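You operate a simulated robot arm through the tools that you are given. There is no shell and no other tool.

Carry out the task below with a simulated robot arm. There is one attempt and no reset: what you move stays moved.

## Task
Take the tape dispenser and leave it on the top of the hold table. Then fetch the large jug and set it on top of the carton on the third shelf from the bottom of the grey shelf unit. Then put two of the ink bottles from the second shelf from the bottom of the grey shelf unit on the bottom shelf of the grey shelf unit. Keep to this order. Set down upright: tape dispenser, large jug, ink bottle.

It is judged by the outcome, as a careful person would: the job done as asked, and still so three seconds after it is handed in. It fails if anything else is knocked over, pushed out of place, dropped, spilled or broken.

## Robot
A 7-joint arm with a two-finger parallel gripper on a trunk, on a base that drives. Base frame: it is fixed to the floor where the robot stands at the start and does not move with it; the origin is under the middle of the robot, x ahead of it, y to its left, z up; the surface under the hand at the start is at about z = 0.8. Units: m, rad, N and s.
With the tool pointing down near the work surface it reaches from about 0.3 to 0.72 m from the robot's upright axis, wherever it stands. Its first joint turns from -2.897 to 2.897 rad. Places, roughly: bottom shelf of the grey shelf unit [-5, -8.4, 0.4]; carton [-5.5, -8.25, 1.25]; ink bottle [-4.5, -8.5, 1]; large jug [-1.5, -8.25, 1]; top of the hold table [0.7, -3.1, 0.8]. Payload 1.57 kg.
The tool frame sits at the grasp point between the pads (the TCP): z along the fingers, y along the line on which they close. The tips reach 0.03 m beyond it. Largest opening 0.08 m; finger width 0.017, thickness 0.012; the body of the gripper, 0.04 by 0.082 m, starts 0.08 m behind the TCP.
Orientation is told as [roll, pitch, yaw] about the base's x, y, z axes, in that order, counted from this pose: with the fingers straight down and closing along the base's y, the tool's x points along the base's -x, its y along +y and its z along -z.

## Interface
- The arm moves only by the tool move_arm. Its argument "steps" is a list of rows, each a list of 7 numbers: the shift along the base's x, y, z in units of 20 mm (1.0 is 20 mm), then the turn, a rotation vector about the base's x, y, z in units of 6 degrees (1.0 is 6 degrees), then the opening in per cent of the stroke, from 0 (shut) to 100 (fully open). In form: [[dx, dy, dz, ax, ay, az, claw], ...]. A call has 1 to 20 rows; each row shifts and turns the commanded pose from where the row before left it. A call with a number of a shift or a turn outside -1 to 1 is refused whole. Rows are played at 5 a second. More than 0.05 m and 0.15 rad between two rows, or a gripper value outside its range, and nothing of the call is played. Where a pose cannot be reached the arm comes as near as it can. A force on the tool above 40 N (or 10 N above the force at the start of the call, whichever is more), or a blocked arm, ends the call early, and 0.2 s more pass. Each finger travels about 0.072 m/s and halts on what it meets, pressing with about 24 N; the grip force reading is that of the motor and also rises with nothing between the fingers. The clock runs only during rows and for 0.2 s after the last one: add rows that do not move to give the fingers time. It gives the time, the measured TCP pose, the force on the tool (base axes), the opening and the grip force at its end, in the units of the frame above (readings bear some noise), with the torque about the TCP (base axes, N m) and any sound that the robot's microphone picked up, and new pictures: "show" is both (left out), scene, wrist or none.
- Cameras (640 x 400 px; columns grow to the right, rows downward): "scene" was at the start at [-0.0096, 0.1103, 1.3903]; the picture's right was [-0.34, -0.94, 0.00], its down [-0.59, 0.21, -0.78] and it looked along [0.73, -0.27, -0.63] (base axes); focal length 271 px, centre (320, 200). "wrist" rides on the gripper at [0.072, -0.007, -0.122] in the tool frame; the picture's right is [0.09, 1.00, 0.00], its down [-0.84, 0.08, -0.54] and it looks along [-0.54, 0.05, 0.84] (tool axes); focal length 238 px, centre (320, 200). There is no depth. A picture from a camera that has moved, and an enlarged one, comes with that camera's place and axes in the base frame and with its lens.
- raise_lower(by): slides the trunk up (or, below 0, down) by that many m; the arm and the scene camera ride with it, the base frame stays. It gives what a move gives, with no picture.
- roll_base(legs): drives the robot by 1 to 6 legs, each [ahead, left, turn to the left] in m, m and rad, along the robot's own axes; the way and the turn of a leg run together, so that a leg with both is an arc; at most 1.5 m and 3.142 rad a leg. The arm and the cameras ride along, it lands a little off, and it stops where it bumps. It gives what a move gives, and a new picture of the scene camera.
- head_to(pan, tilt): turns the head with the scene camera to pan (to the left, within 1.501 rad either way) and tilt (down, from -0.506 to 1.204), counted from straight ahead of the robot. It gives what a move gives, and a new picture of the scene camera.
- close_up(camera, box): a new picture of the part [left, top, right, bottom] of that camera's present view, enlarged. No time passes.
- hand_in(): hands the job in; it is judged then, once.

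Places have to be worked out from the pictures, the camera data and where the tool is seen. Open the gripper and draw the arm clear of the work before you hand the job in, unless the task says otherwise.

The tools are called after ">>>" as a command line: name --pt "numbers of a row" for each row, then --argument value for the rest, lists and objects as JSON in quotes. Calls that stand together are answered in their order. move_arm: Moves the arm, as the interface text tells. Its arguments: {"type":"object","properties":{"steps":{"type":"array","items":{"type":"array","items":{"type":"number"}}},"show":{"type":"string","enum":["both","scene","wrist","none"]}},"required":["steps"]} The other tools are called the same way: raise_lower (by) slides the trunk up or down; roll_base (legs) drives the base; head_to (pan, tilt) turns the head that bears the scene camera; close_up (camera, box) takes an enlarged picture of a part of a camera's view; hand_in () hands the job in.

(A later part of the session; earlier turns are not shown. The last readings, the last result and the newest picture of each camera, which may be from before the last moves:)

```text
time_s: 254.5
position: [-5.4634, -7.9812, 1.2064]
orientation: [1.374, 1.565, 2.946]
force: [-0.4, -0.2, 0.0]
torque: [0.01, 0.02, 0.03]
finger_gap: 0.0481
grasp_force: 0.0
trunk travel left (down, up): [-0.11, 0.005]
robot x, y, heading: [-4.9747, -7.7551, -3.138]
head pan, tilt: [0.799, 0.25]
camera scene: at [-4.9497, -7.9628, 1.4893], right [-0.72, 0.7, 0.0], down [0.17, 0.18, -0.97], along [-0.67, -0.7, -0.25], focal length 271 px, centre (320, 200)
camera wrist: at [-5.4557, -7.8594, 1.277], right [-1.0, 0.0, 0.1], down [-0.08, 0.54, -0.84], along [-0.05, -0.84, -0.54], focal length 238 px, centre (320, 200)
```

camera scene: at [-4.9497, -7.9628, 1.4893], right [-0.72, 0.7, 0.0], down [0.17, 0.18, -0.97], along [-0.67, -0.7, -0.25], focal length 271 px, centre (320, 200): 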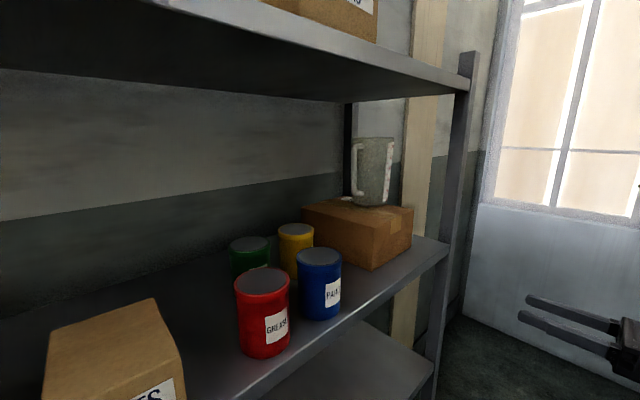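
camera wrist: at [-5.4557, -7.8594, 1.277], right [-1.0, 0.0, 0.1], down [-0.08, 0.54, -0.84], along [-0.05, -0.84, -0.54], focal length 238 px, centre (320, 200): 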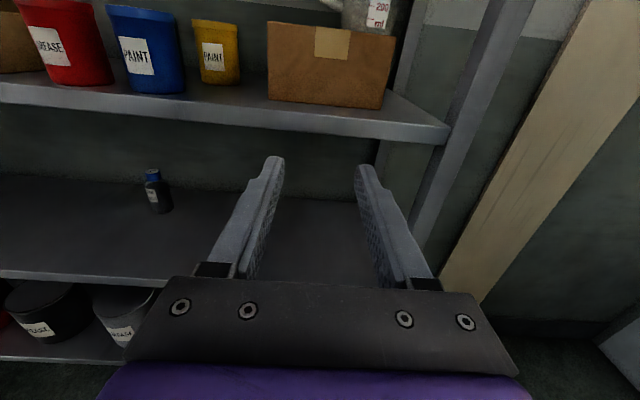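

The wrist camera now looks upright into the shelf; I see an ink bottle on the second shelf and cans on the bottom shelf. I back up 0.45 m to bring the bottles into reach and view.

>>> roll_base --legs '[[-0.45, 0, 0]]'

>>> head_to --pan 0.9 --tilt 0.6

>>> close_up --camera "scene" --box '[0, 0, 640, 400]'

>>> close_up --camera "wrist" --box '[0, 0, 640, 400]'

```text
time_s: 257.2
position: [-5.0094, -7.9777, 1.2065]
orientation: [1.441, 1.566, 3.006]
force: [-0.8, 0.9, 0.4]
torque: [-0.02, -0.01, -0.02]
finger_gap: 0.0482
grasp_force: 0.1
trunk travel left (down, up): [-0.11, 0.005]
robot x, y, heading: [-4.5216, -7.7549, 3.141]
head pan, tilt: [0.799, 0.25]
camera scene: at [-4.4973, -7.9632, 1.4893], right [-0.71, 0.7, 0.0], down [0.17, 0.18, -0.97], along [-0.68, -0.69, -0.25], focal length 271 px, centre (320, 200)
```

scene: 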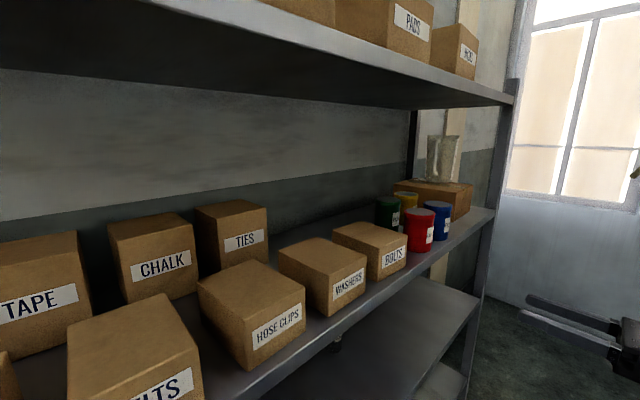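

```text
time_s: 258.0
position: [-5.0097, -7.9795, 1.2072]
orientation: [1.438, 1.565, 3.003]
force: [-0.7, 0.0, 0.2]
torque: [0.03, -0.01, 0.01]
finger_gap: 0.0484
grasp_force: 0.0
trunk travel left (down, up): [-0.11, 0.005]
robot x, y, heading: [-4.5207, -7.7522, 3.139]
head pan, tilt: [0.901, 0.6]
camera scene: at [-4.4871, -7.9656, 1.4572], right [-0.78, 0.62, 0.0], down [0.35, 0.44, -0.83], along [-0.52, -0.65, -0.56], focal length 271 px, centre (320, 200)
```

scene: 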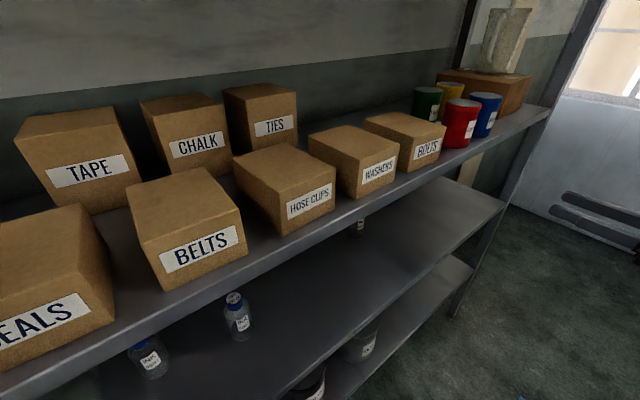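

```text
1.00 times, centred on (320, 200) of scene (not enlarged: the box is as wide or as high as the picture)
camera zoom: at [-4.4871, -7.9656, 1.4572], right [-0.78, 0.62, 0.0], down [0.35, 0.44, -0.83], along [-0.52, -0.65, -0.56], focal length 271 px, centre (320, 200)
```

zoom: 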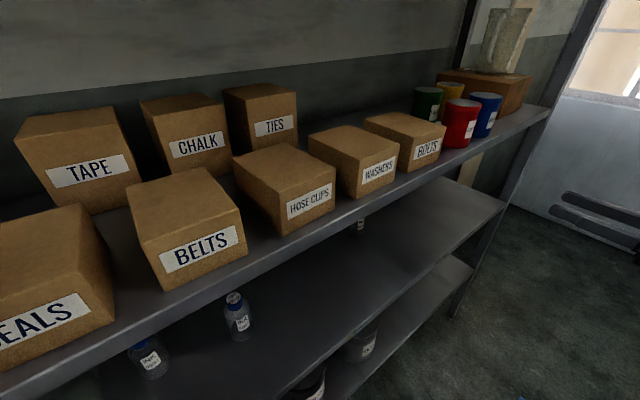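

```text
1.00 times, centred on (320, 200) of wrist (not enlarged: the box is as wide or as high as the picture)
camera zoom: at [-5.0025, -7.8566, 1.2772], right [-1.0, 0.01, 0.1], down [-0.08, 0.54, -0.84], along [-0.06, -0.84, -0.54], focal length 238 px, centre (320, 200)
```

zoom: 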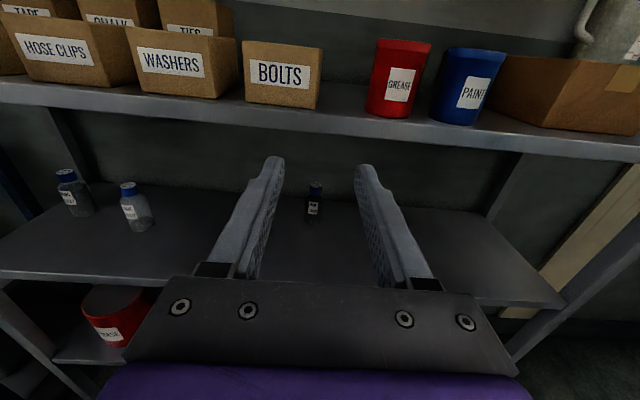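

Three small bottles are on the second shelf. I zoom in to read their labels.

>>> close_up --camera "wrist" --box '[30, 150, 190, 250]'

>>> close_up --camera "wrist" --box '[280, 160, 360, 240]'

>>> close_up --camera "scene" --box '[100, 270, 280, 390]'

```text
4.00 times, centred on (110, 200) of wrist
camera zoom: at [-5.0025, -7.8566, 1.2772], right [-1.0, 0.01, 0.1], down [-0.08, 0.54, -0.84], along [-0.06, -0.84, -0.54], focal length 953 px, centre (1160, 200)
```

zoom: 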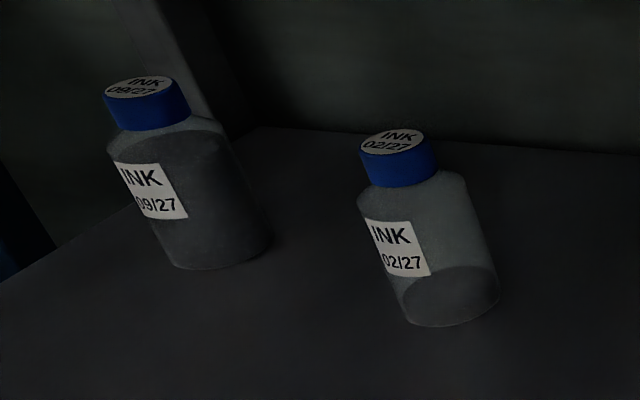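

```text
5.00 times, centred on (320, 200) of wrist
camera zoom: at [-5.0025, -7.8566, 1.2772], right [-1.0, 0.01, 0.1], down [-0.08, 0.54, -0.84], along [-0.06, -0.84, -0.54], focal length 1192 px, centre (320, 200)
```

zoom: 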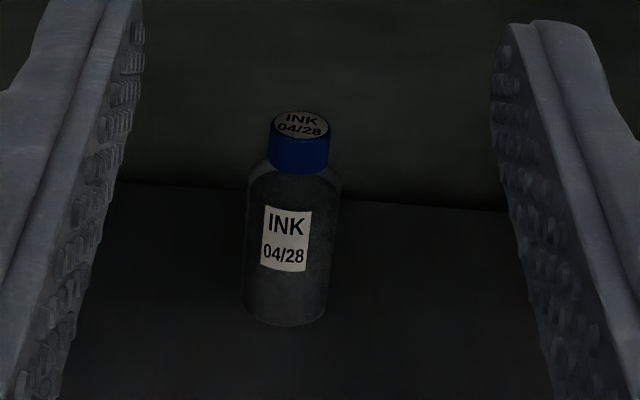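

```text
3.33 times, centred on (190, 330) of scene
camera zoom: at [-4.4871, -7.9656, 1.4572], right [-0.78, 0.62, 0.0], down [0.35, 0.44, -0.83], along [-0.52, -0.65, -0.56], focal length 904 px, centre (753, -233)
```

zoom: 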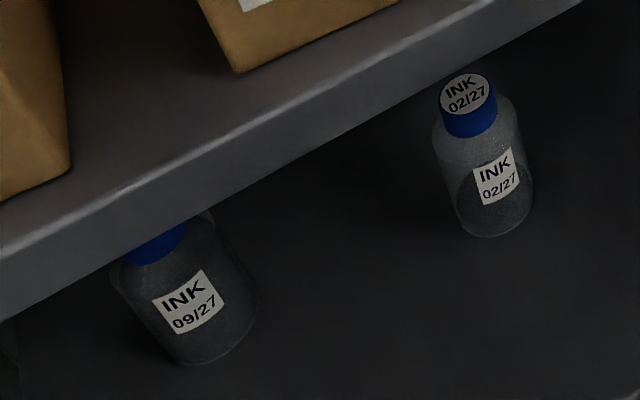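

All three are ink bottles, about 0.064 m wide and 0.14 m tall, at roughly (-4.38, -8.41), (-4.565, -8.37) and (-5.03, -8.46) on a shelf at z ≈ 0.80; any two will do. I lower the trunk, tilt the hand 30° down, and test the low reach in free space.

>>> raise_lower --by -0.11

>>> move_arm --pt "0 0 -0.5 1 0 0 100" --pt "0 0 -0.5 1 0 0 100" --pt "0 0 -0.5 1 0 0 100" --pt "0 0 -0.5 1 0 0 100" --pt "0 0 -0.5 1 0 0 100" --pt "0 0 -1 0 0 0 100" --pt "0 0 -1 0 0 0 100" --pt "0 0 -1 0 0 0 100" --pt "0 0 -1 0 0 0 100" --pt "0 0 -1 0 0 0 100" --pt "0 0 -1 0 0 0 100" --pt "0 0 -1 0 0 0 100" --pt "0 0 -1 0 0 0 100" --pt "0 0 0 0 0 0 100" --show "both"

```text
time_s: 259.4
position: [-5.0102, -7.9784, 1.0977]
orientation: [1.446, 1.564, 3.011]
force: [0.5, -0.1, 0.1]
torque: [0.01, -0.02, 0.0]
finger_gap: 0.0479
grasp_force: 0.1
trunk travel left (down, up): [0.0, 0.115]
robot x, y, heading: [-4.523, -7.7539, 3.138]
head pan, tilt: [0.901, 0.6]
```

```text
time_s: 262.4
position: [-5.0092, -7.979, 0.8856]
orientation: [0.015, 1.044, 1.582]
force: [-0.7, 0.2, -0.6]
torque: [-0.01, 0.02, -0.01]
finger_gap: 0.0798
grasp_force: 0.1
trunk travel left (down, up): [0.0, 0.115]
robot x, y, heading: [-4.5228, -7.7569, 3.137]
head pan, tilt: [0.901, 0.6]
camera scene: at [-4.487, -7.9655, 1.3471], right [-0.78, 0.62, 0.0], down [0.35, 0.44, -0.83], along [-0.51, -0.64, -0.56], focal length 271 px, centre (320, 200)
camera wrist: at [-5.0021, -7.9093, 1.0086], right [-1.0, -0.04, 0.09], down [-0.08, 0.89, -0.45], along [-0.06, -0.46, -0.89], focal length 238 px, centre (320, 200)
```

scene: 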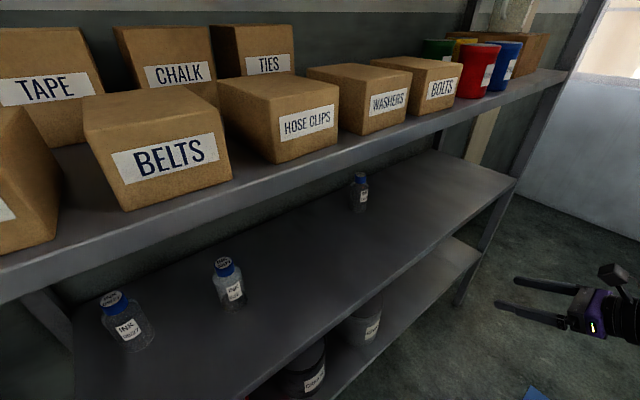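
wrist: 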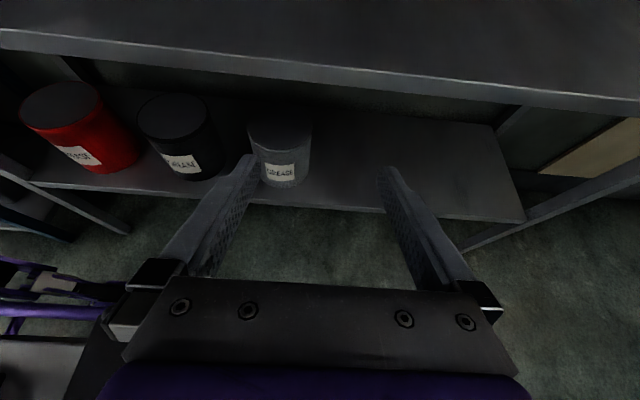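

Everything is tracking. I continue the low-reach test down to TCP z ≈ 0.55 in front of the shelf, in two parts.

>>> move_arm --pt "0 0 -1 0 0 0 100" --pt "0 0 -1 0 0 0 100" --pt "0 0 -1 0 0 0 100" --pt "0 0 -1 0 0 0 100" --pt "0 0 -1 0 0 0 100" --pt "0 0 -1 0 0 0 100" --pt "0 0 -1 0 0 0 100" --pt "0 0 -1 0 0 0 100" --pt "0 0 -1 0 0 0 100" --pt "0 0 0 0 0 0 100" --show "scene"

>>> move_arm --pt "0 0 -1 0 0 0 100" --pt "0 0 -1 0 0 0 100" --pt "0 0 -1 0 0 0 100" --pt "0 0 -1 0 0 0 100" --pt "0 0 -1 0 0 0 100" --pt "0 0 -1 0 0 0 100" --pt "0 0 -1 0 0 0 100" --pt "0 0 -1 0 0 0 100" --pt "0 0 -1 0 0 0 100" --pt "0 0 -1 0 0 0 100" --pt "0 0 0 0 0 0 100" --show "both"

```text
time_s: 264.6
position: [-5.0106, -7.9789, 0.708]
orientation: [0.018, 1.047, 1.585]
force: [0.0, 0.1, -0.3]
torque: [0.02, -0.02, -0.03]
finger_gap: 0.0801
grasp_force: 0.0
trunk travel left (down, up): [0.0, 0.115]
robot x, y, heading: [-4.5192, -7.7571, 3.141]
head pan, tilt: [0.901, 0.6]
camera scene: at [-4.487, -7.9655, 1.3471], right [-0.78, 0.62, 0.0], down [0.35, 0.44, -0.83], along [-0.51, -0.64, -0.56], focal length 271 px, centre (320, 200)
```

scene: 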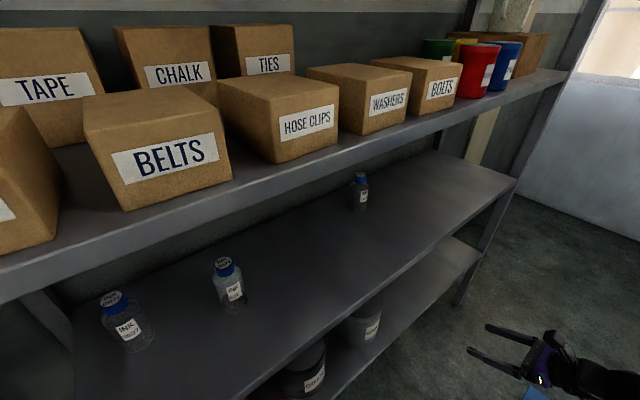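

```text
time_s: 267.1
position: [-5.0117, -7.9777, 0.5061]
orientation: [0.018, 1.046, 1.585]
force: [1.0, -0.8, 0.1]
torque: [0.02, 0.0, 0.0]
finger_gap: 0.0798
grasp_force: 0.1
trunk travel left (down, up): [0.0, 0.115]
robot x, y, heading: [-4.5215, -7.7569, 3.141]
head pan, tilt: [0.901, 0.6]
camera scene: at [-4.487, -7.9655, 1.3471], right [-0.78, 0.62, 0.0], down [0.35, 0.44, -0.83], along [-0.51, -0.64, -0.56], focal length 271 px, centre (320, 200)
camera wrist: at [-5.0035, -7.9093, 0.628], right [-1.0, -0.04, 0.09], down [-0.08, 0.89, -0.45], along [-0.06, -0.46, -0.89], focal length 238 px, centre (320, 200)
```

scene: 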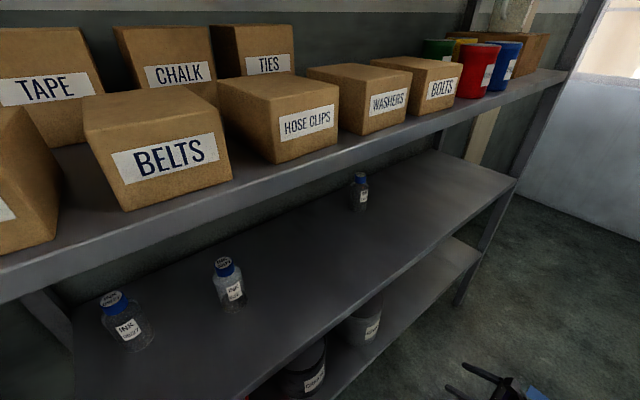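
wrist: 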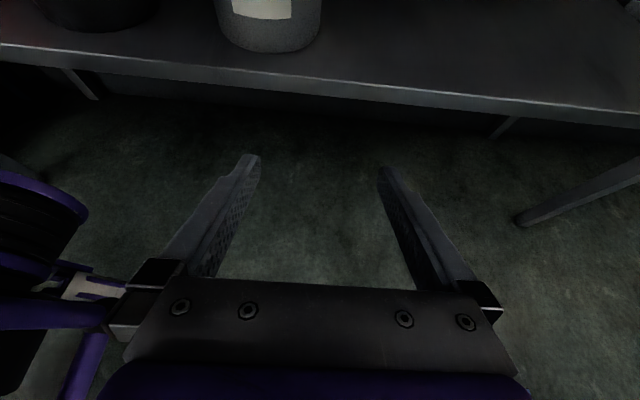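

Low reach at z 0.506 tracks perfectly. I now take precise views of the bottles from here before repositioning.

>>> close_up --camera "scene" --box '[190, 240, 270, 320]'

>>> close_up --camera "scene" --box '[320, 150, 400, 230]'

>>> close_up --camera "wrist" --box '[0, 0, 640, 400]'

```text
5.00 times, centred on (230, 280) of scene
camera zoom: at [-4.487, -7.9655, 1.3471], right [-0.78, 0.62, 0.0], down [0.35, 0.44, -0.83], along [-0.51, -0.64, -0.56], focal length 1356 px, centre (770, -200)
```

zoom: 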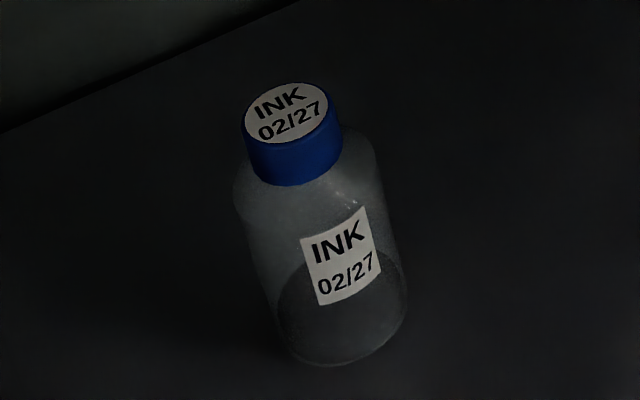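

```text
5.00 times, centred on (360, 190) of scene
camera zoom: at [-4.487, -7.9655, 1.3471], right [-0.78, 0.62, 0.0], down [0.35, 0.44, -0.83], along [-0.51, -0.64, -0.56], focal length 1356 px, centre (120, 250)
```

zoom: 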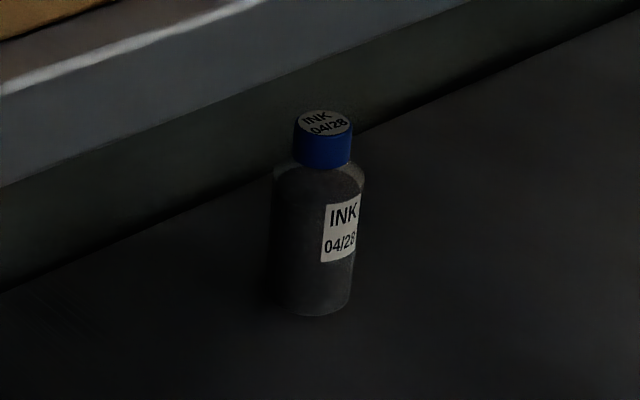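

```text
1.00 times, centred on (320, 200) of wrist (not enlarged: the box is as wide or as high as the picture)
camera zoom: at [-5.0035, -7.9093, 0.628], right [-1.0, -0.04, 0.09], down [-0.08, 0.89, -0.45], along [-0.06, -0.46, -0.89], focal length 238 px, centre (320, 200)
```

zoom: 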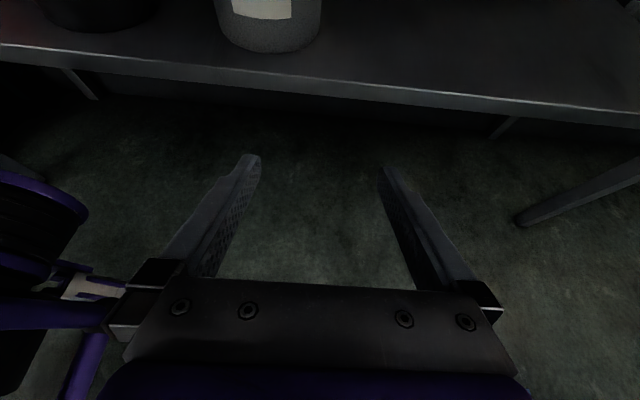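

B (02/27) is at (-4.568, -8.379) and C (04/28) at about (-5.04, -8.462), each about 0.056 m wide. I raise the hand to bottle height with a 20° tilt, and shift the base for bottle B.

>>> move_arm --pt "0 0 1 -0.1 0 0 100" --pt "0 0 1 -0.1 0 0 100" --pt "0 0 1 -0.1 0 0 100" --pt "0 0 1 -0.1 0 0 100" --pt "0 0 1 -0.1 0 0 100" --pt "0 0 1 -0.1 0 0 100" --pt "0 0 1 -0.1 0 0 100" --pt "0 0 1 -0.1 0 0 100" --pt "0 0 1 -0.1 0 0 100" --pt "0 0 1 -0.1 0 0 100" --pt "0 0 1 -0.1 0 0 100" --pt "0 0 1 -0.1 0 0 100" --pt "0 0 1 -0.1 0 0 100" --pt "0 0 1 -0.1 0 0 100" --pt "0 0 1 -0.1 0 0 100" --pt "0 0 1 -0.1 0 0 100" --pt "0 0 1 -0.07 0 0 100" --pt "0 0 1 0 0 0 100" --pt "0 0 1 0 0 0 100" --pt "0 0 0 0 0 0 100" --show "none"

>>> roll_base --legs '[[-0.38, 0.04, 0]]'

>>> close_up --camera "wrist" --box '[0, 0, 640, 400]'

```text
time_s: 271.2
position: [-5.0109, -7.9786, 0.8864]
orientation: [0.025, 1.22, 1.59]
force: [-0.1, 0.3, -0.1]
torque: [0.0, -0.01, 0.01]
finger_gap: 0.08
grasp_force: 0.0
trunk travel left (down, up): [0.0, 0.115]
robot x, y, heading: [-4.5202, -7.7549, 3.135]
head pan, tilt: [0.901, 0.6]
```

```text
time_s: 273.7
position: [-4.6292, -8.0179, 0.8862]
orientation: [0.025, 1.223, 1.583]
force: [0.0, -0.8, 0.0]
torque: [-0.03, 0.01, 0.02]
finger_gap: 0.08
grasp_force: 0.0
trunk travel left (down, up): [0.0, 0.115]
robot x, y, heading: [-4.1393, -7.7954, 3.132]
head pan, tilt: [0.901, 0.6]
camera scene: at [-4.1048, -8.0082, 1.3471], right [-0.78, 0.63, 0.0], down [0.35, 0.44, -0.83], along [-0.52, -0.64, -0.56], focal length 271 px, centre (320, 200)
```

scene: 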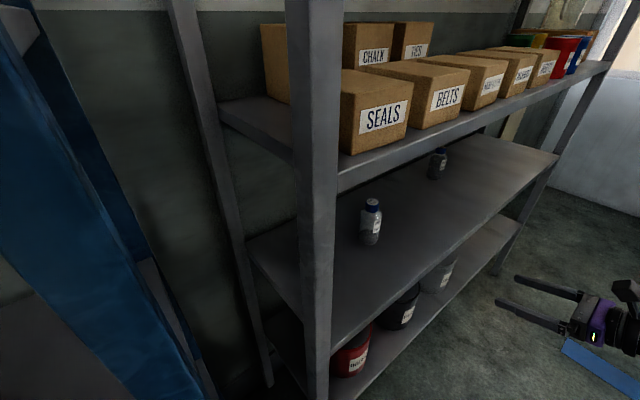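

```text
1.00 times, centred on (320, 200) of wrist (not enlarged: the box is as wide or as high as the picture)
camera zoom: at [-4.6208, -7.9283, 0.9945], right [-1.0, -0.02, 0.09], down [-0.07, 0.8, -0.6], along [-0.06, -0.6, -0.79], focal length 238 px, centre (320, 200)
```

zoom: 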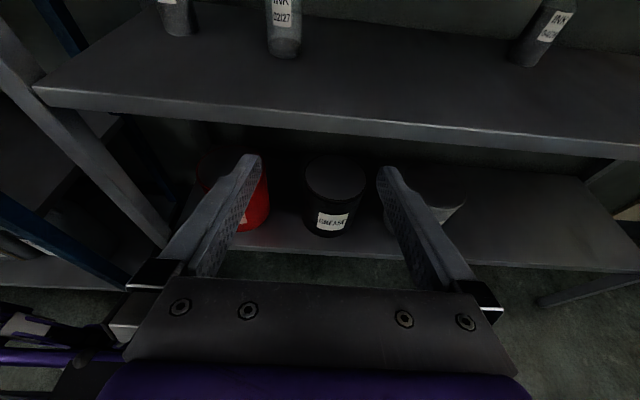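

Bottle B is ahead at x ≈ -4.563. I line up in x and advance to about 11 cm short of it at z ≈ 0.875.

>>> move_arm --pt "0.275 -0.925 -0.047 0 0 0 100" --pt "0.275 -0.925 -0.047 0 0 0 100" --pt "0.275 -0.925 -0.047 0 0 0 100" --pt "0.275 -0.925 -0.047 0 0 0 100" --pt "0.275 -0.925 -0.047 0 0 0 100" --pt "0.275 -0.925 -0.047 0 0 0 100" --pt "0.275 -0.925 -0.047 0 0 0 100" --pt "0.275 -0.925 -0.047 0 0 0 100" --pt "0.275 -0.925 -0.047 0 0 0 100" --pt "0.275 -0.925 -0.047 0 0 0 100" --pt "0.275 -0.925 -0.047 0 0 0 100" --pt "0.275 -0.925 -0.047 0 0 0 100" --pt "0 0 0 0 0 0 100" --show "both"

>>> close_up --camera "wrist" --box '[200, 0, 440, 180]'

```text
time_s: 276.5
position: [-4.5612, -8.241, 0.8762]
orientation: [0.026, 1.221, 1.585]
force: [-0.2, 0.3, -0.1]
torque: [0.03, 0.04, 0.03]
finger_gap: 0.0801
grasp_force: 0.1
trunk travel left (down, up): [0.0, 0.115]
robot x, y, heading: [-4.1366, -7.7954, 3.137]
head pan, tilt: [0.901, 0.6]
camera scene: at [-4.1048, -8.0082, 1.3471], right [-0.78, 0.63, 0.0], down [0.35, 0.44, -0.83], along [-0.52, -0.64, -0.56], focal length 271 px, centre (320, 200)
camera wrist: at [-4.5538, -8.1513, 0.9839], right [-1.0, -0.02, 0.1], down [-0.07, 0.8, -0.6], along [-0.06, -0.6, -0.79], focal length 238 px, centre (320, 200)
```

scene: 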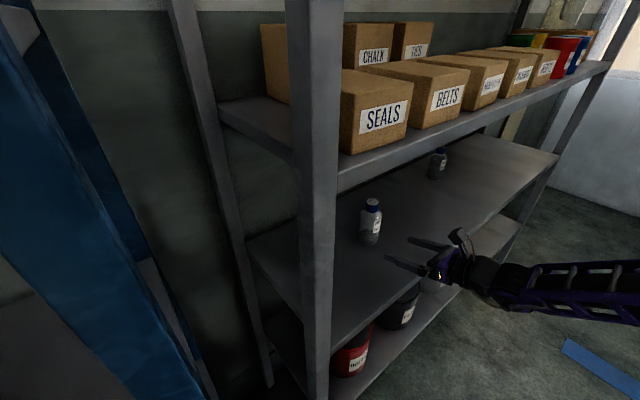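
wrist: 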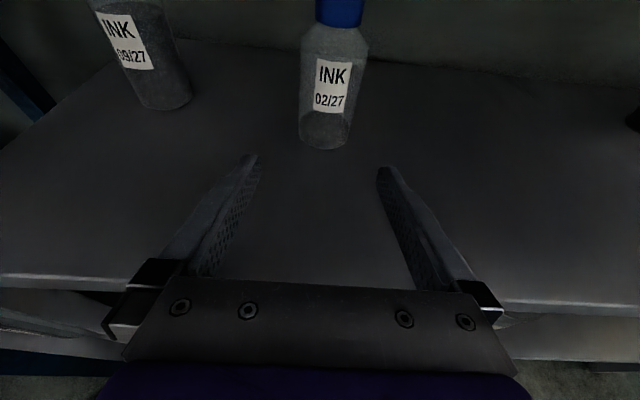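

```text
2.22 times, centred on (320, 90) of wrist
camera zoom: at [-4.5538, -8.1513, 0.9839], right [-1.0, -0.02, 0.1], down [-0.07, 0.8, -0.6], along [-0.06, -0.6, -0.79], focal length 530 px, centre (320, 444)
```

zoom: 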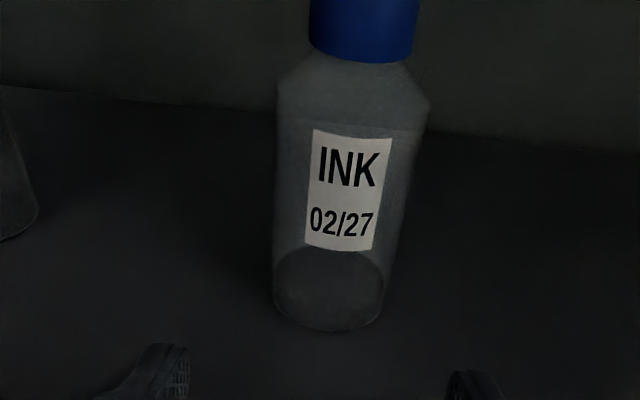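

The bottle's axis is at x ≈ -4.569, 8 mm to the right of my TCP. I correct and advance half-way, so the tips just come alongside the bottle, then check.

>>> move_arm --pt "-0.2 -0.9 0 0 0 0 100" --pt "-0.2 -0.9 0 0 0 0 100" --pt "0 -0.9 0 0 0 0 100" --pt "0 -0.7 0 0 0 0 100" --pt "0 0 0 0 0 0 100" --show "wrist"

>>> close_up --camera "scene" --box '[330, 170, 490, 300]'

```text
time_s: 277.7
position: [-4.5702, -8.3076, 0.8747]
orientation: [0.026, 1.221, 1.583]
force: [-0.6, 0.3, 0.0]
torque: [-0.03, 0.01, 0.01]
finger_gap: 0.0801
grasp_force: 0.0
trunk travel left (down, up): [0.0, 0.115]
robot x, y, heading: [-4.1382, -7.7977, 3.13]
head pan, tilt: [0.901, 0.6]
camera wrist: at [-4.5622, -8.2186, 0.9828], right [-1.0, -0.02, 0.1], down [-0.08, 0.8, -0.6], along [-0.06, -0.6, -0.79], focal length 238 px, centre (320, 200)
```

wrist: 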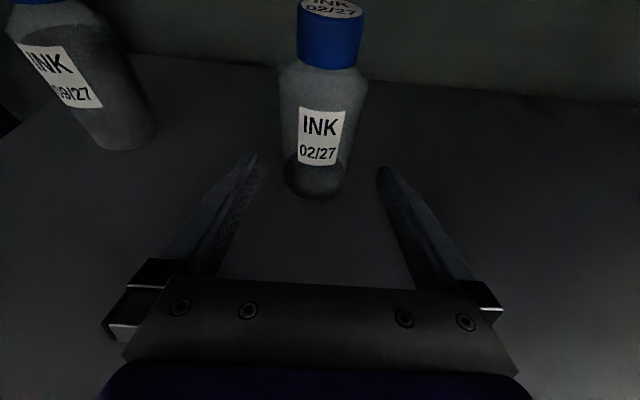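

```text
3.08 times, centred on (410, 235) of scene
camera zoom: at [-4.1048, -8.0082, 1.3471], right [-0.78, 0.63, 0.0], down [0.35, 0.44, -0.83], along [-0.52, -0.64, -0.56], focal length 834 px, centre (43, 92)
```

zoom: 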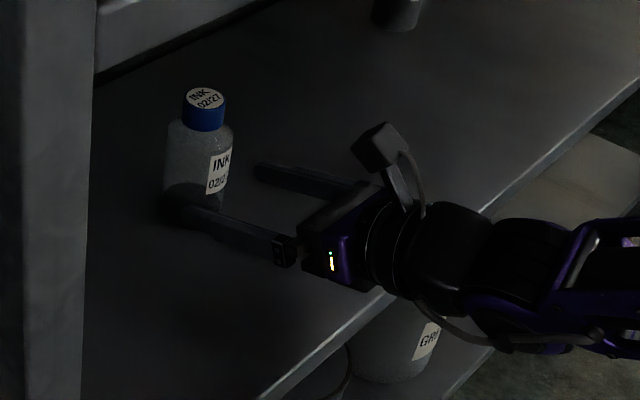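

The bottle is centred between the fingertips. I advance the remaining 8 cm so the pads are alongside it.

>>> move_arm --pt "0 -0.8 0 0 0 0 100" --pt "0 -0.8 0 0 0 0 100" --pt "0 -0.8 0 0 0 0 100" --pt "0 -0.8 0 0 0 0 100" --pt "0 -0.7 0 0 0 0 100" --pt "0 0 0 0 0 0 100" --show "wrist"

>>> close_up --camera "scene" --box '[330, 170, 490, 300]'

```text
time_s: 279.1
position: [-4.5719, -8.3845, 0.8757]
orientation: [0.024, 1.222, 1.583]
force: [0.1, 0.2, 0.6]
torque: [0.01, -0.02, 0.01]
finger_gap: 0.08
grasp_force: 0.0
trunk travel left (down, up): [0.0, 0.115]
robot x, y, heading: [-4.1362, -7.7979, 3.132]
head pan, tilt: [0.901, 0.6]
camera wrist: at [-4.5635, -8.295, 0.983], right [-1.0, -0.02, 0.09], down [-0.07, 0.8, -0.6], along [-0.06, -0.6, -0.79], focal length 238 px, centre (320, 200)
```

wrist: 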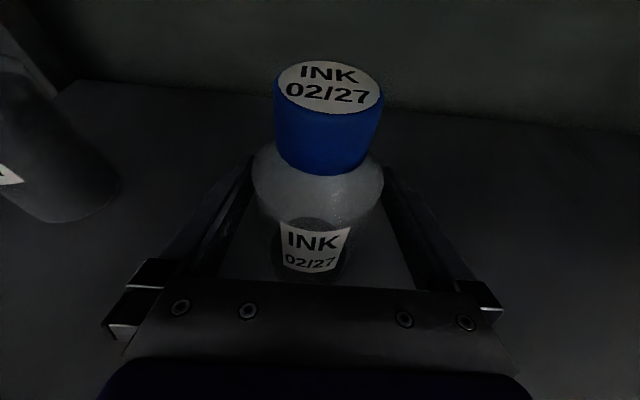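

```text
3.08 times, centred on (410, 235) of scene
camera zoom: at [-4.1048, -8.0082, 1.3471], right [-0.78, 0.63, 0.0], down [0.35, 0.44, -0.83], along [-0.52, -0.64, -0.56], focal length 834 px, centre (43, 92)
```

zoom: 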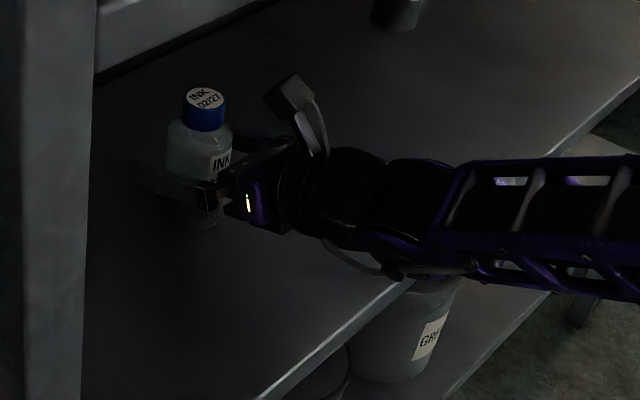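

The pads are on both sides of bottle B. I close the gripper.

>>> move_arm --pt "0 0 0 0 0 0 80" --pt "0 0 0 0 0 0 65" --pt "0 0 0 0 0 0 50" --pt "0 0 0 0 0 0 30" --pt "0 0 0 0 0 0 20" --pt "0 0 0 0 0 0 20" --show "wrist"

```text
time_s: 280.5
position: [-4.5723, -8.3852, 0.8752]
orientation: [0.024, 1.222, 1.584]
force: [1.1, -0.3, 1.0]
torque: [0.04, -0.07, -0.01]
finger_gap: 0.0547
grasp_force: 24.2
trunk travel left (down, up): [0.0, 0.115]
robot x, y, heading: [-4.1369, -7.7982, 3.135]
head pan, tilt: [0.901, 0.6]
camera wrist: at [-4.5632, -8.2949, 0.9831], right [-1.0, -0.02, 0.09], down [-0.08, 0.8, -0.6], along [-0.06, -0.6, -0.79], focal length 238 px, centre (320, 200)
```

wrist: 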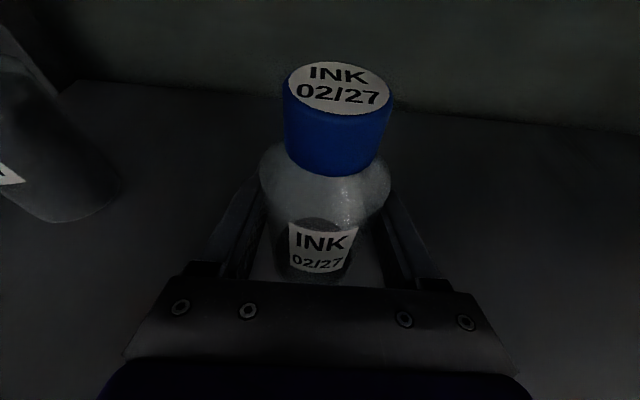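

Gripped at 0.055 m with 24 N. I lift 3 cm and draw the bottle out of the shelf.

>>> move_arm --pt "0 0 0.3 0 0 0 20" --pt "0 0 0.5 0 0 0 20" --pt "0 0 0.7 0 0 0 20" --pt "0 0.5 0 0 0 0 20" --pt "0 0.9 0 0 0 0 20" --pt "0 0.9 0 0 0 0 20" --pt "0 0.9 0 0 0 0 20" --pt "0 0.9 0 0 0 0 20" --pt "0 0.9 0 0 0 0 20" --pt "0 0.9 0 0 0 0 20" --pt "0 0.9 0 0 0 0 20" --pt "0 0.9 0 0 0 0 20" --pt "0 0.9 0 0 0 0 20" --pt "0 0.9 0 0 0 0 20" --pt "0 0.9 0 0 0 0 20" --pt "0 0.9 0 0 0 0 20" --pt "0 0.9 0 0 0 0 20" --pt "0 0.9 0 0 0 0 20" --pt "0 0 0 0 0 0 20" --show "both"

```text
time_s: 284.5
position: [-4.5716, -8.1228, 0.9045]
orientation: [0.026, 1.222, 1.585]
force: [-0.3, 0.8, -0.9]
torque: [0.02, -0.02, 0.01]
finger_gap: 0.0544
grasp_force: 24.0
trunk travel left (down, up): [0.0, 0.115]
robot x, y, heading: [-4.1407, -7.7956, 3.134]
head pan, tilt: [0.901, 0.6]
camera scene: at [-4.1048, -8.0082, 1.3471], right [-0.78, 0.63, 0.0], down [0.35, 0.44, -0.83], along [-0.52, -0.64, -0.56], focal length 271 px, centre (320, 200)
camera wrist: at [-4.5637, -8.0332, 1.0129], right [-1.0, -0.02, 0.09], down [-0.08, 0.8, -0.6], along [-0.06, -0.6, -0.79], focal length 238 px, centre (320, 200)
```

scene: 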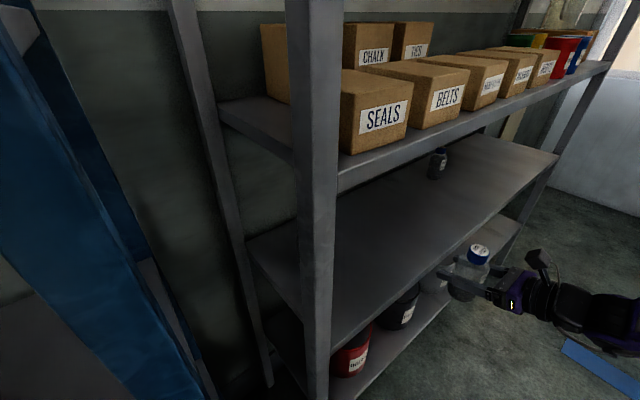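
wrist: 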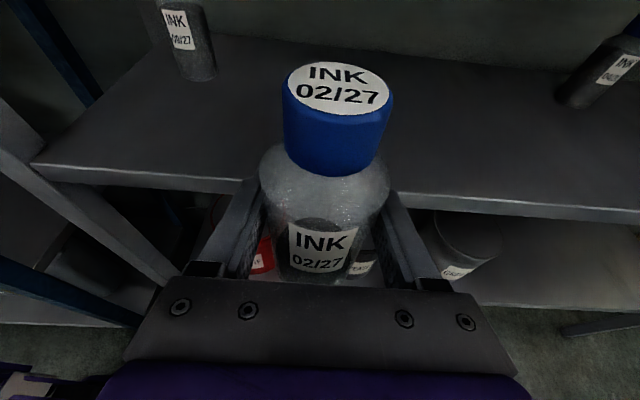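

Bottle B is out and upright. I pull it in a little more and drive ahead 0.8 m to the free part of the bottom shelf.

>>> move_arm --pt "0 0.9 0 0 0 0 20" --pt "0 0.9 0 0 0 0 20" --pt "0 0.9 0 0 0 0 20" --pt "0 0.9 0 0 0 0 20" --pt "0 0.9 0 0 0 0 20" --pt "0 0 0 0 0 0 20" --show "none"

>>> roll_base --legs '[[0.8, 0, 0.007]]'

>>> head_to --pan 0.8 --tilt 0.9

>>> close_up --camera "scene" --box '[0, 0, 640, 400]'

>>> close_up --camera "wrist" --box '[0, 0, 640, 400]'

```text
time_s: 285.9
position: [-4.5705, -8.033, 0.9058]
orientation: [0.023, 1.222, 1.585]
force: [-0.1, 0.9, -0.5]
torque: [0.01, -0.06, 0.02]
finger_gap: 0.0543
grasp_force: 24.0
trunk travel left (down, up): [0.0, 0.115]
robot x, y, heading: [-4.1381, -7.7957, 3.132]
head pan, tilt: [0.901, 0.6]
```

```text
time_s: 290.2
position: [-5.3763, -8.0264, 0.9063]
orientation: [0.026, 1.222, 1.587]
force: [-0.5, -0.1, 0.1]
torque: [0.01, -0.01, 0.01]
finger_gap: 0.0546
grasp_force: 24.4
trunk travel left (down, up): [0.0, 0.115]
robot x, y, heading: [-4.9465, -7.7914, 3.132]
head pan, tilt: [0.901, 0.6]
camera scene: at [-4.9101, -8.0016, 1.3471], right [-0.78, 0.63, 0.0], down [0.35, 0.44, -0.83], along [-0.52, -0.64, -0.56], focal length 271 px, centre (320, 200)
```

scene: 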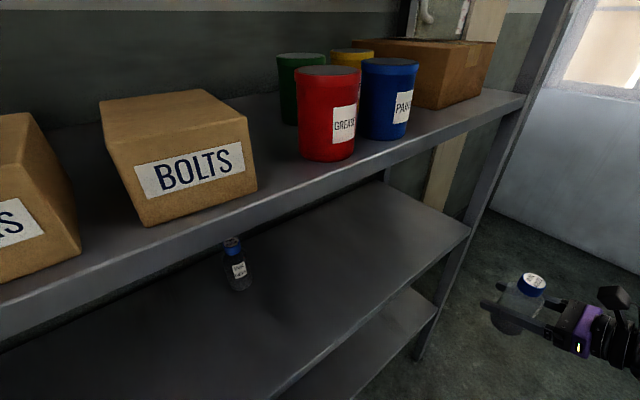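

```text
time_s: 291.0
position: [-5.3757, -8.0262, 0.9059]
orientation: [0.026, 1.22, 1.588]
force: [-0.8, 0.6, -0.8]
torque: [0.01, 0.01, 0.0]
finger_gap: 0.0545
grasp_force: 24.0
trunk travel left (down, up): [0.0, 0.115]
robot x, y, heading: [-4.9432, -7.7907, 3.128]
head pan, tilt: [0.799, 0.901]
camera scene: at [-4.9078, -7.9865, 1.3224], right [-0.71, 0.7, 0.0], down [0.55, 0.56, -0.62], along [-0.44, -0.44, -0.78], focal length 271 px, centre (320, 200)
```

scene: 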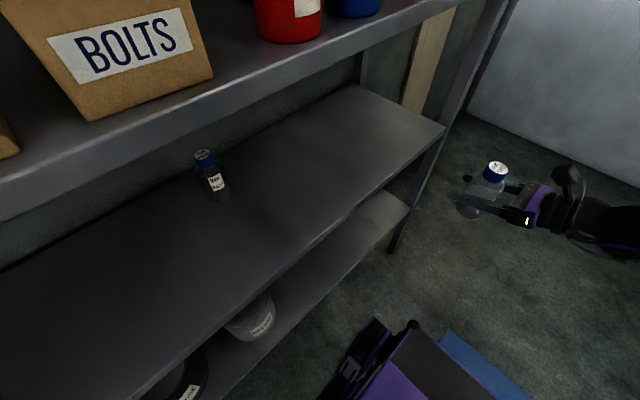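

```text
1.00 times, centred on (320, 200) of scene (not enlarged: the box is as wide or as high as the picture)
camera zoom: at [-4.9078, -7.9865, 1.3224], right [-0.71, 0.7, 0.0], down [0.55, 0.56, -0.62], along [-0.44, -0.44, -0.78], focal length 271 px, centre (320, 200)
```

zoom: 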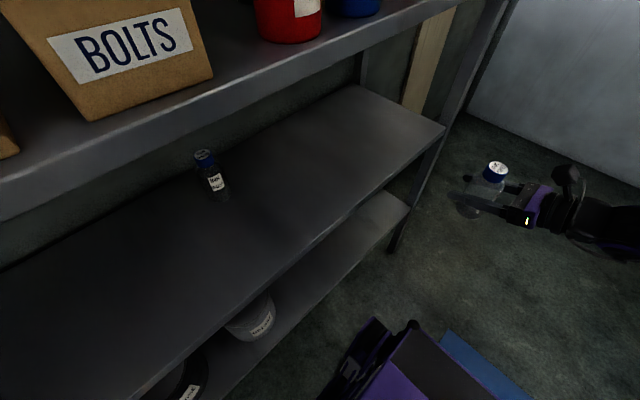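

```text
1.00 times, centred on (320, 200) of wrist (not enlarged: the box is as wide or as high as the picture)
camera zoom: at [-5.3676, -7.9367, 1.0136], right [-1.0, -0.02, 0.09], down [-0.08, 0.8, -0.6], along [-0.06, -0.6, -0.79], focal length 238 px, centre (320, 200)
```

zoom: 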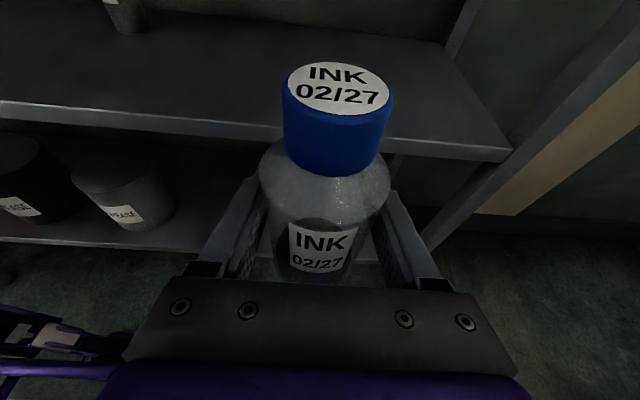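

Clear. I lower the bottle in front of the shelf to TCP z ≈ 0.55.

>>> move_arm --pt "0 0 -0.99 0 0 0 20" --pt "0 0 -0.99 0 0 0 20" --pt "0 0 -0.99 0 0 0 20" --pt "0 0 -0.99 0 0 0 20" --pt "0 0 -0.99 0 0 0 20" --pt "0 0 -0.99 0 0 0 20" --pt "0 0 -0.99 0 0 0 20" --pt "0 0 -0.99 0 0 0 20" --pt "0 0 -0.99 0 0 0 20" --pt "0 0 -0.99 0 0 0 20" --pt "0 0 -0.99 0 0 0 20" --pt "0 0 -0.99 0 0 0 20" --pt "0 0 -0.99 0 0 0 20" --pt "0 0 -0.99 0 0 0 20" --pt "0 0 -0.99 0 0 0 20" --pt "0 0 -0.99 0 0 0 20" --pt "0 0 -0.99 0 0 0 20" --pt "0 0 -0.99 0 0 0 20" --pt "0 0 0 0 0 0 20" --show "both"

```text
time_s: 295.0
position: [-5.3734, -8.0249, 0.5504]
orientation: [0.024, 1.221, 1.588]
force: [0.3, 0.8, -0.2]
torque: [-0.01, 0.02, -0.01]
finger_gap: 0.0548
grasp_force: 23.8
trunk travel left (down, up): [0.0, 0.115]
robot x, y, heading: [-4.943, -7.7893, 3.133]
head pan, tilt: [0.799, 0.901]
camera scene: at [-4.9077, -7.9864, 1.3223], right [-0.71, 0.7, 0.0], down [0.55, 0.56, -0.62], along [-0.44, -0.44, -0.78], focal length 271 px, centre (320, 200)
camera wrist: at [-5.3667, -7.9351, 0.6575], right [-1.0, -0.02, 0.1], down [-0.08, 0.8, -0.6], along [-0.06, -0.6, -0.79], focal length 238 px, centre (320, 200)
```

scene: 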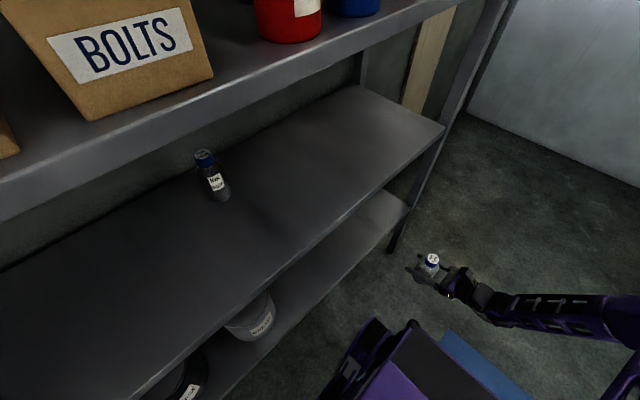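
wrist: 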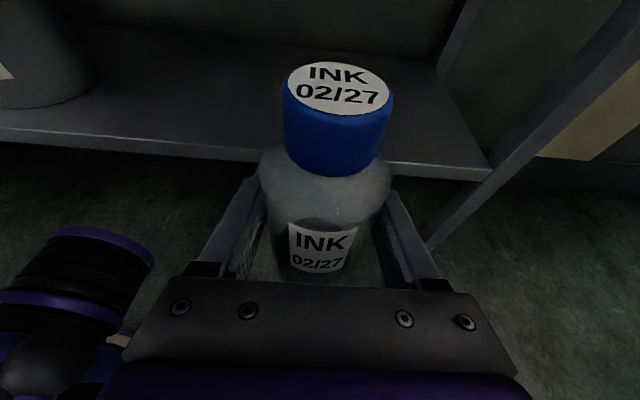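

The bottle is in front of the bottom shelf, its base about 6 cm above the shelf surface. I slide it in to y ≈ -8.30.

>>> move_arm --pt "0 -0.95 0 0 0 0 20" --pt "0 -0.95 0 0 0 0 20" --pt "0 -0.95 0 0 0 0 20" --pt "0 -0.95 0 0 0 0 20" --pt "0 -0.95 0 0 0 0 20" --pt "0 -0.95 0 0 0 0 20" --pt "0 -0.95 0 0 0 0 20" --pt "0 -0.95 0 0 0 0 20" --pt "0 -0.95 0 0 0 0 20" --pt "0 -0.95 0 0 0 0 20" --pt "0 -0.95 0 0 0 0 20" --pt "0 -0.95 0 0 0 0 20" --pt "0 -0.95 0 0 0 0 20" --pt "0 -0.95 0 0 0 0 20" --pt "0 0 0 0 0 0 20" --show "both"

```text
time_s: 298.2
position: [-5.375, -8.2932, 0.549]
orientation: [0.024, 1.222, 1.587]
force: [-0.5, -1.2, -1.0]
torque: [-0.03, 0.0, 0.03]
finger_gap: 0.0544
grasp_force: 24.0
trunk travel left (down, up): [0.0, 0.115]
robot x, y, heading: [-4.9453, -7.7909, 3.129]
head pan, tilt: [0.799, 0.901]
camera scene: at [-4.9078, -7.9864, 1.3223], right [-0.71, 0.7, 0.0], down [0.55, 0.56, -0.62], along [-0.44, -0.44, -0.78], focal length 271 px, centre (320, 200)
camera wrist: at [-5.367, -8.2027, 0.6572], right [-1.0, -0.02, 0.09], down [-0.08, 0.8, -0.6], along [-0.06, -0.6, -0.79], focal length 238 px, centre (320, 200)
```

scene: 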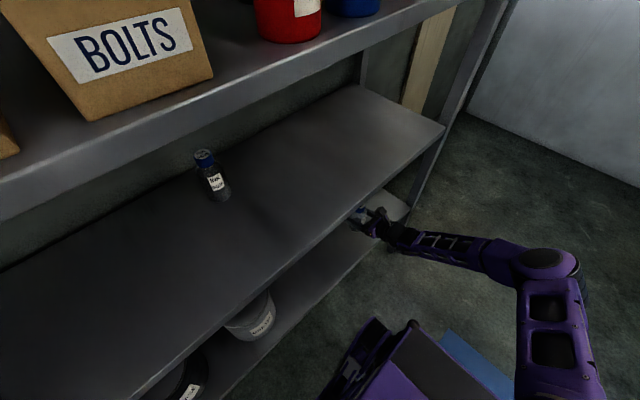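
wrist: 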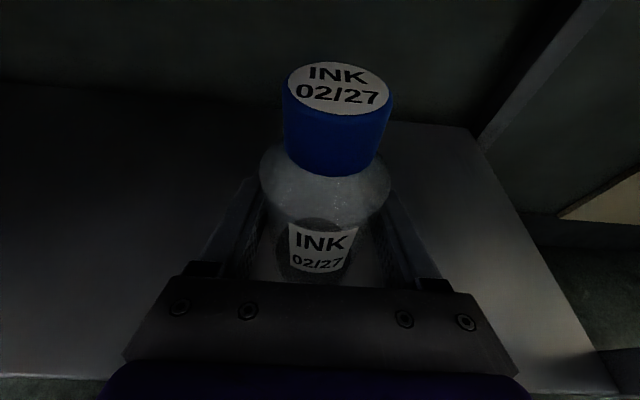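

The bottle is over the bottom shelf. I lower 5 cm, then continue in small steps with force checks.

>>> move_arm --pt "0 0 -0.5 0 0 0 20" --pt "0 0 -0.5 0 0 0 20" --pt "0 0 -0.5 0 0 0 20" --pt "0 0 -0.5 0 0 0 20" --pt "0 0 -0.4 0 0 0 20" --pt "0 0 0 0 0 0 20" --show "none"

>>> move_arm --pt "0 0 -0.2 0 0 0 20" --pt "0 0 0 0 0 0 20" --show "none"

>>> move_arm --pt "0 0 -0.2 0 0 0 20" --pt "0 0 0 0 0 0 20" --show "none"

```text
time_s: 299.6
position: [-5.3748, -8.293, 0.4997]
orientation: [0.024, 1.22, 1.585]
force: [0.0, -0.4, -1.1]
torque: [-0.03, -0.02, 0.0]
finger_gap: 0.0544
grasp_force: 24.2
trunk travel left (down, up): [0.0, 0.115]
robot x, y, heading: [-4.9413, -7.7895, 3.134]
head pan, tilt: [0.799, 0.901]
```

```text
time_s: 300.2
position: [-5.3746, -8.2926, 0.4982]
orientation: [0.025, 1.221, 1.587]
force: [-0.2, -0.4, -0.5]
torque: [-0.03, 0.0, -0.01]
finger_gap: 0.0545
grasp_force: 24.2
trunk travel left (down, up): [0.0, 0.115]
robot x, y, heading: [-4.9454, -7.7928, 3.127]
head pan, tilt: [0.799, 0.901]
```

```text
time_s: 300.8
position: [-5.3757, -8.2914, 0.4927]
orientation: [0.024, 1.223, 1.588]
force: [-0.2, 0.1, -0.1]
torque: [-0.04, -0.02, 0.0]
finger_gap: 0.0545
grasp_force: 24.2
trunk travel left (down, up): [0.0, 0.115]
robot x, y, heading: [-4.9468, -7.7927, 3.137]
head pan, tilt: [0.799, 0.901]
```

No contact yet at 0.493. I continue in 4 mm steps.

>>> move_arm --pt "0 0 -0.2 0 0 0 20" --pt "0 0 0 0 0 0 20" --show "none"

>>> move_arm --pt "0 0 -0.2 0 0 0 20" --pt "0 0 0 0 0 0 20" --show "none"

```text
time_s: 301.4
position: [-5.3758, -8.2929, 0.4903]
orientation: [0.022, 1.223, 1.588]
force: [0.3, 0.0, -1.2]
torque: [0.0, -0.01, 0.01]
finger_gap: 0.0546
grasp_force: 24.0
trunk travel left (down, up): [0.0, 0.115]
robot x, y, heading: [-4.945, -7.7915, 3.126]
head pan, tilt: [0.799, 0.901]
```

```text
time_s: 302.0
position: [-5.3766, -8.2926, 0.4849]
orientation: [0.025, 1.222, 1.585]
force: [0.0, 0.2, -1.5]
torque: [0.01, 0.03, -0.03]
finger_gap: 0.0544
grasp_force: 24.4
trunk travel left (down, up): [0.0, 0.115]
robot x, y, heading: [-4.9449, -7.7905, 3.135]
head pan, tilt: [0.799, 0.901]
```

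Still carrying it at 0.485. I go on in 3–4 mm steps.

>>> move_arm --pt "0 0 -0.2 0 0 0 20" --pt "0 0 0 0 0 0 20" --show "none"

>>> move_arm --pt "0 0 -0.15 0 0 0 20" --pt "0 0 0 0 0 0 20" --show "none"

>>> move_arm --pt "0 0 -0.15 0 0 0 20" --pt "0 0 0 0 0 0 20" --show "none"

```text
time_s: 302.6
position: [-5.3758, -8.2923, 0.4808]
orientation: [0.025, 1.221, 1.586]
force: [-0.3, -0.2, -0.8]
torque: [0.02, 0.01, 0.02]
finger_gap: 0.0545
grasp_force: 24.1
trunk travel left (down, up): [0.0, 0.115]
robot x, y, heading: [-4.9426, -7.7905, 3.137]
head pan, tilt: [0.799, 0.901]
```

```text
time_s: 303.2
position: [-5.3764, -8.2915, 0.4783]
orientation: [0.025, 1.223, 1.587]
force: [0.5, -0.9, -1.1]
torque: [0.03, 0.0, 0.02]
finger_gap: 0.0543
grasp_force: 23.8
trunk travel left (down, up): [0.0, 0.115]
robot x, y, heading: [-4.9428, -7.794, 3.134]
head pan, tilt: [0.799, 0.901]
```

```text
time_s: 303.8
position: [-5.3758, -8.2919, 0.4765]
orientation: [0.026, 1.222, 1.586]
force: [-0.4, -0.1, 3.1]
torque: [0.06, -0.09, -0.03]
finger_gap: 0.0543
grasp_force: 24.0
trunk travel left (down, up): [0.0, 0.115]
robot x, y, heading: [-4.9415, -7.7885, 3.136]
head pan, tilt: [0.799, 0.901]
```

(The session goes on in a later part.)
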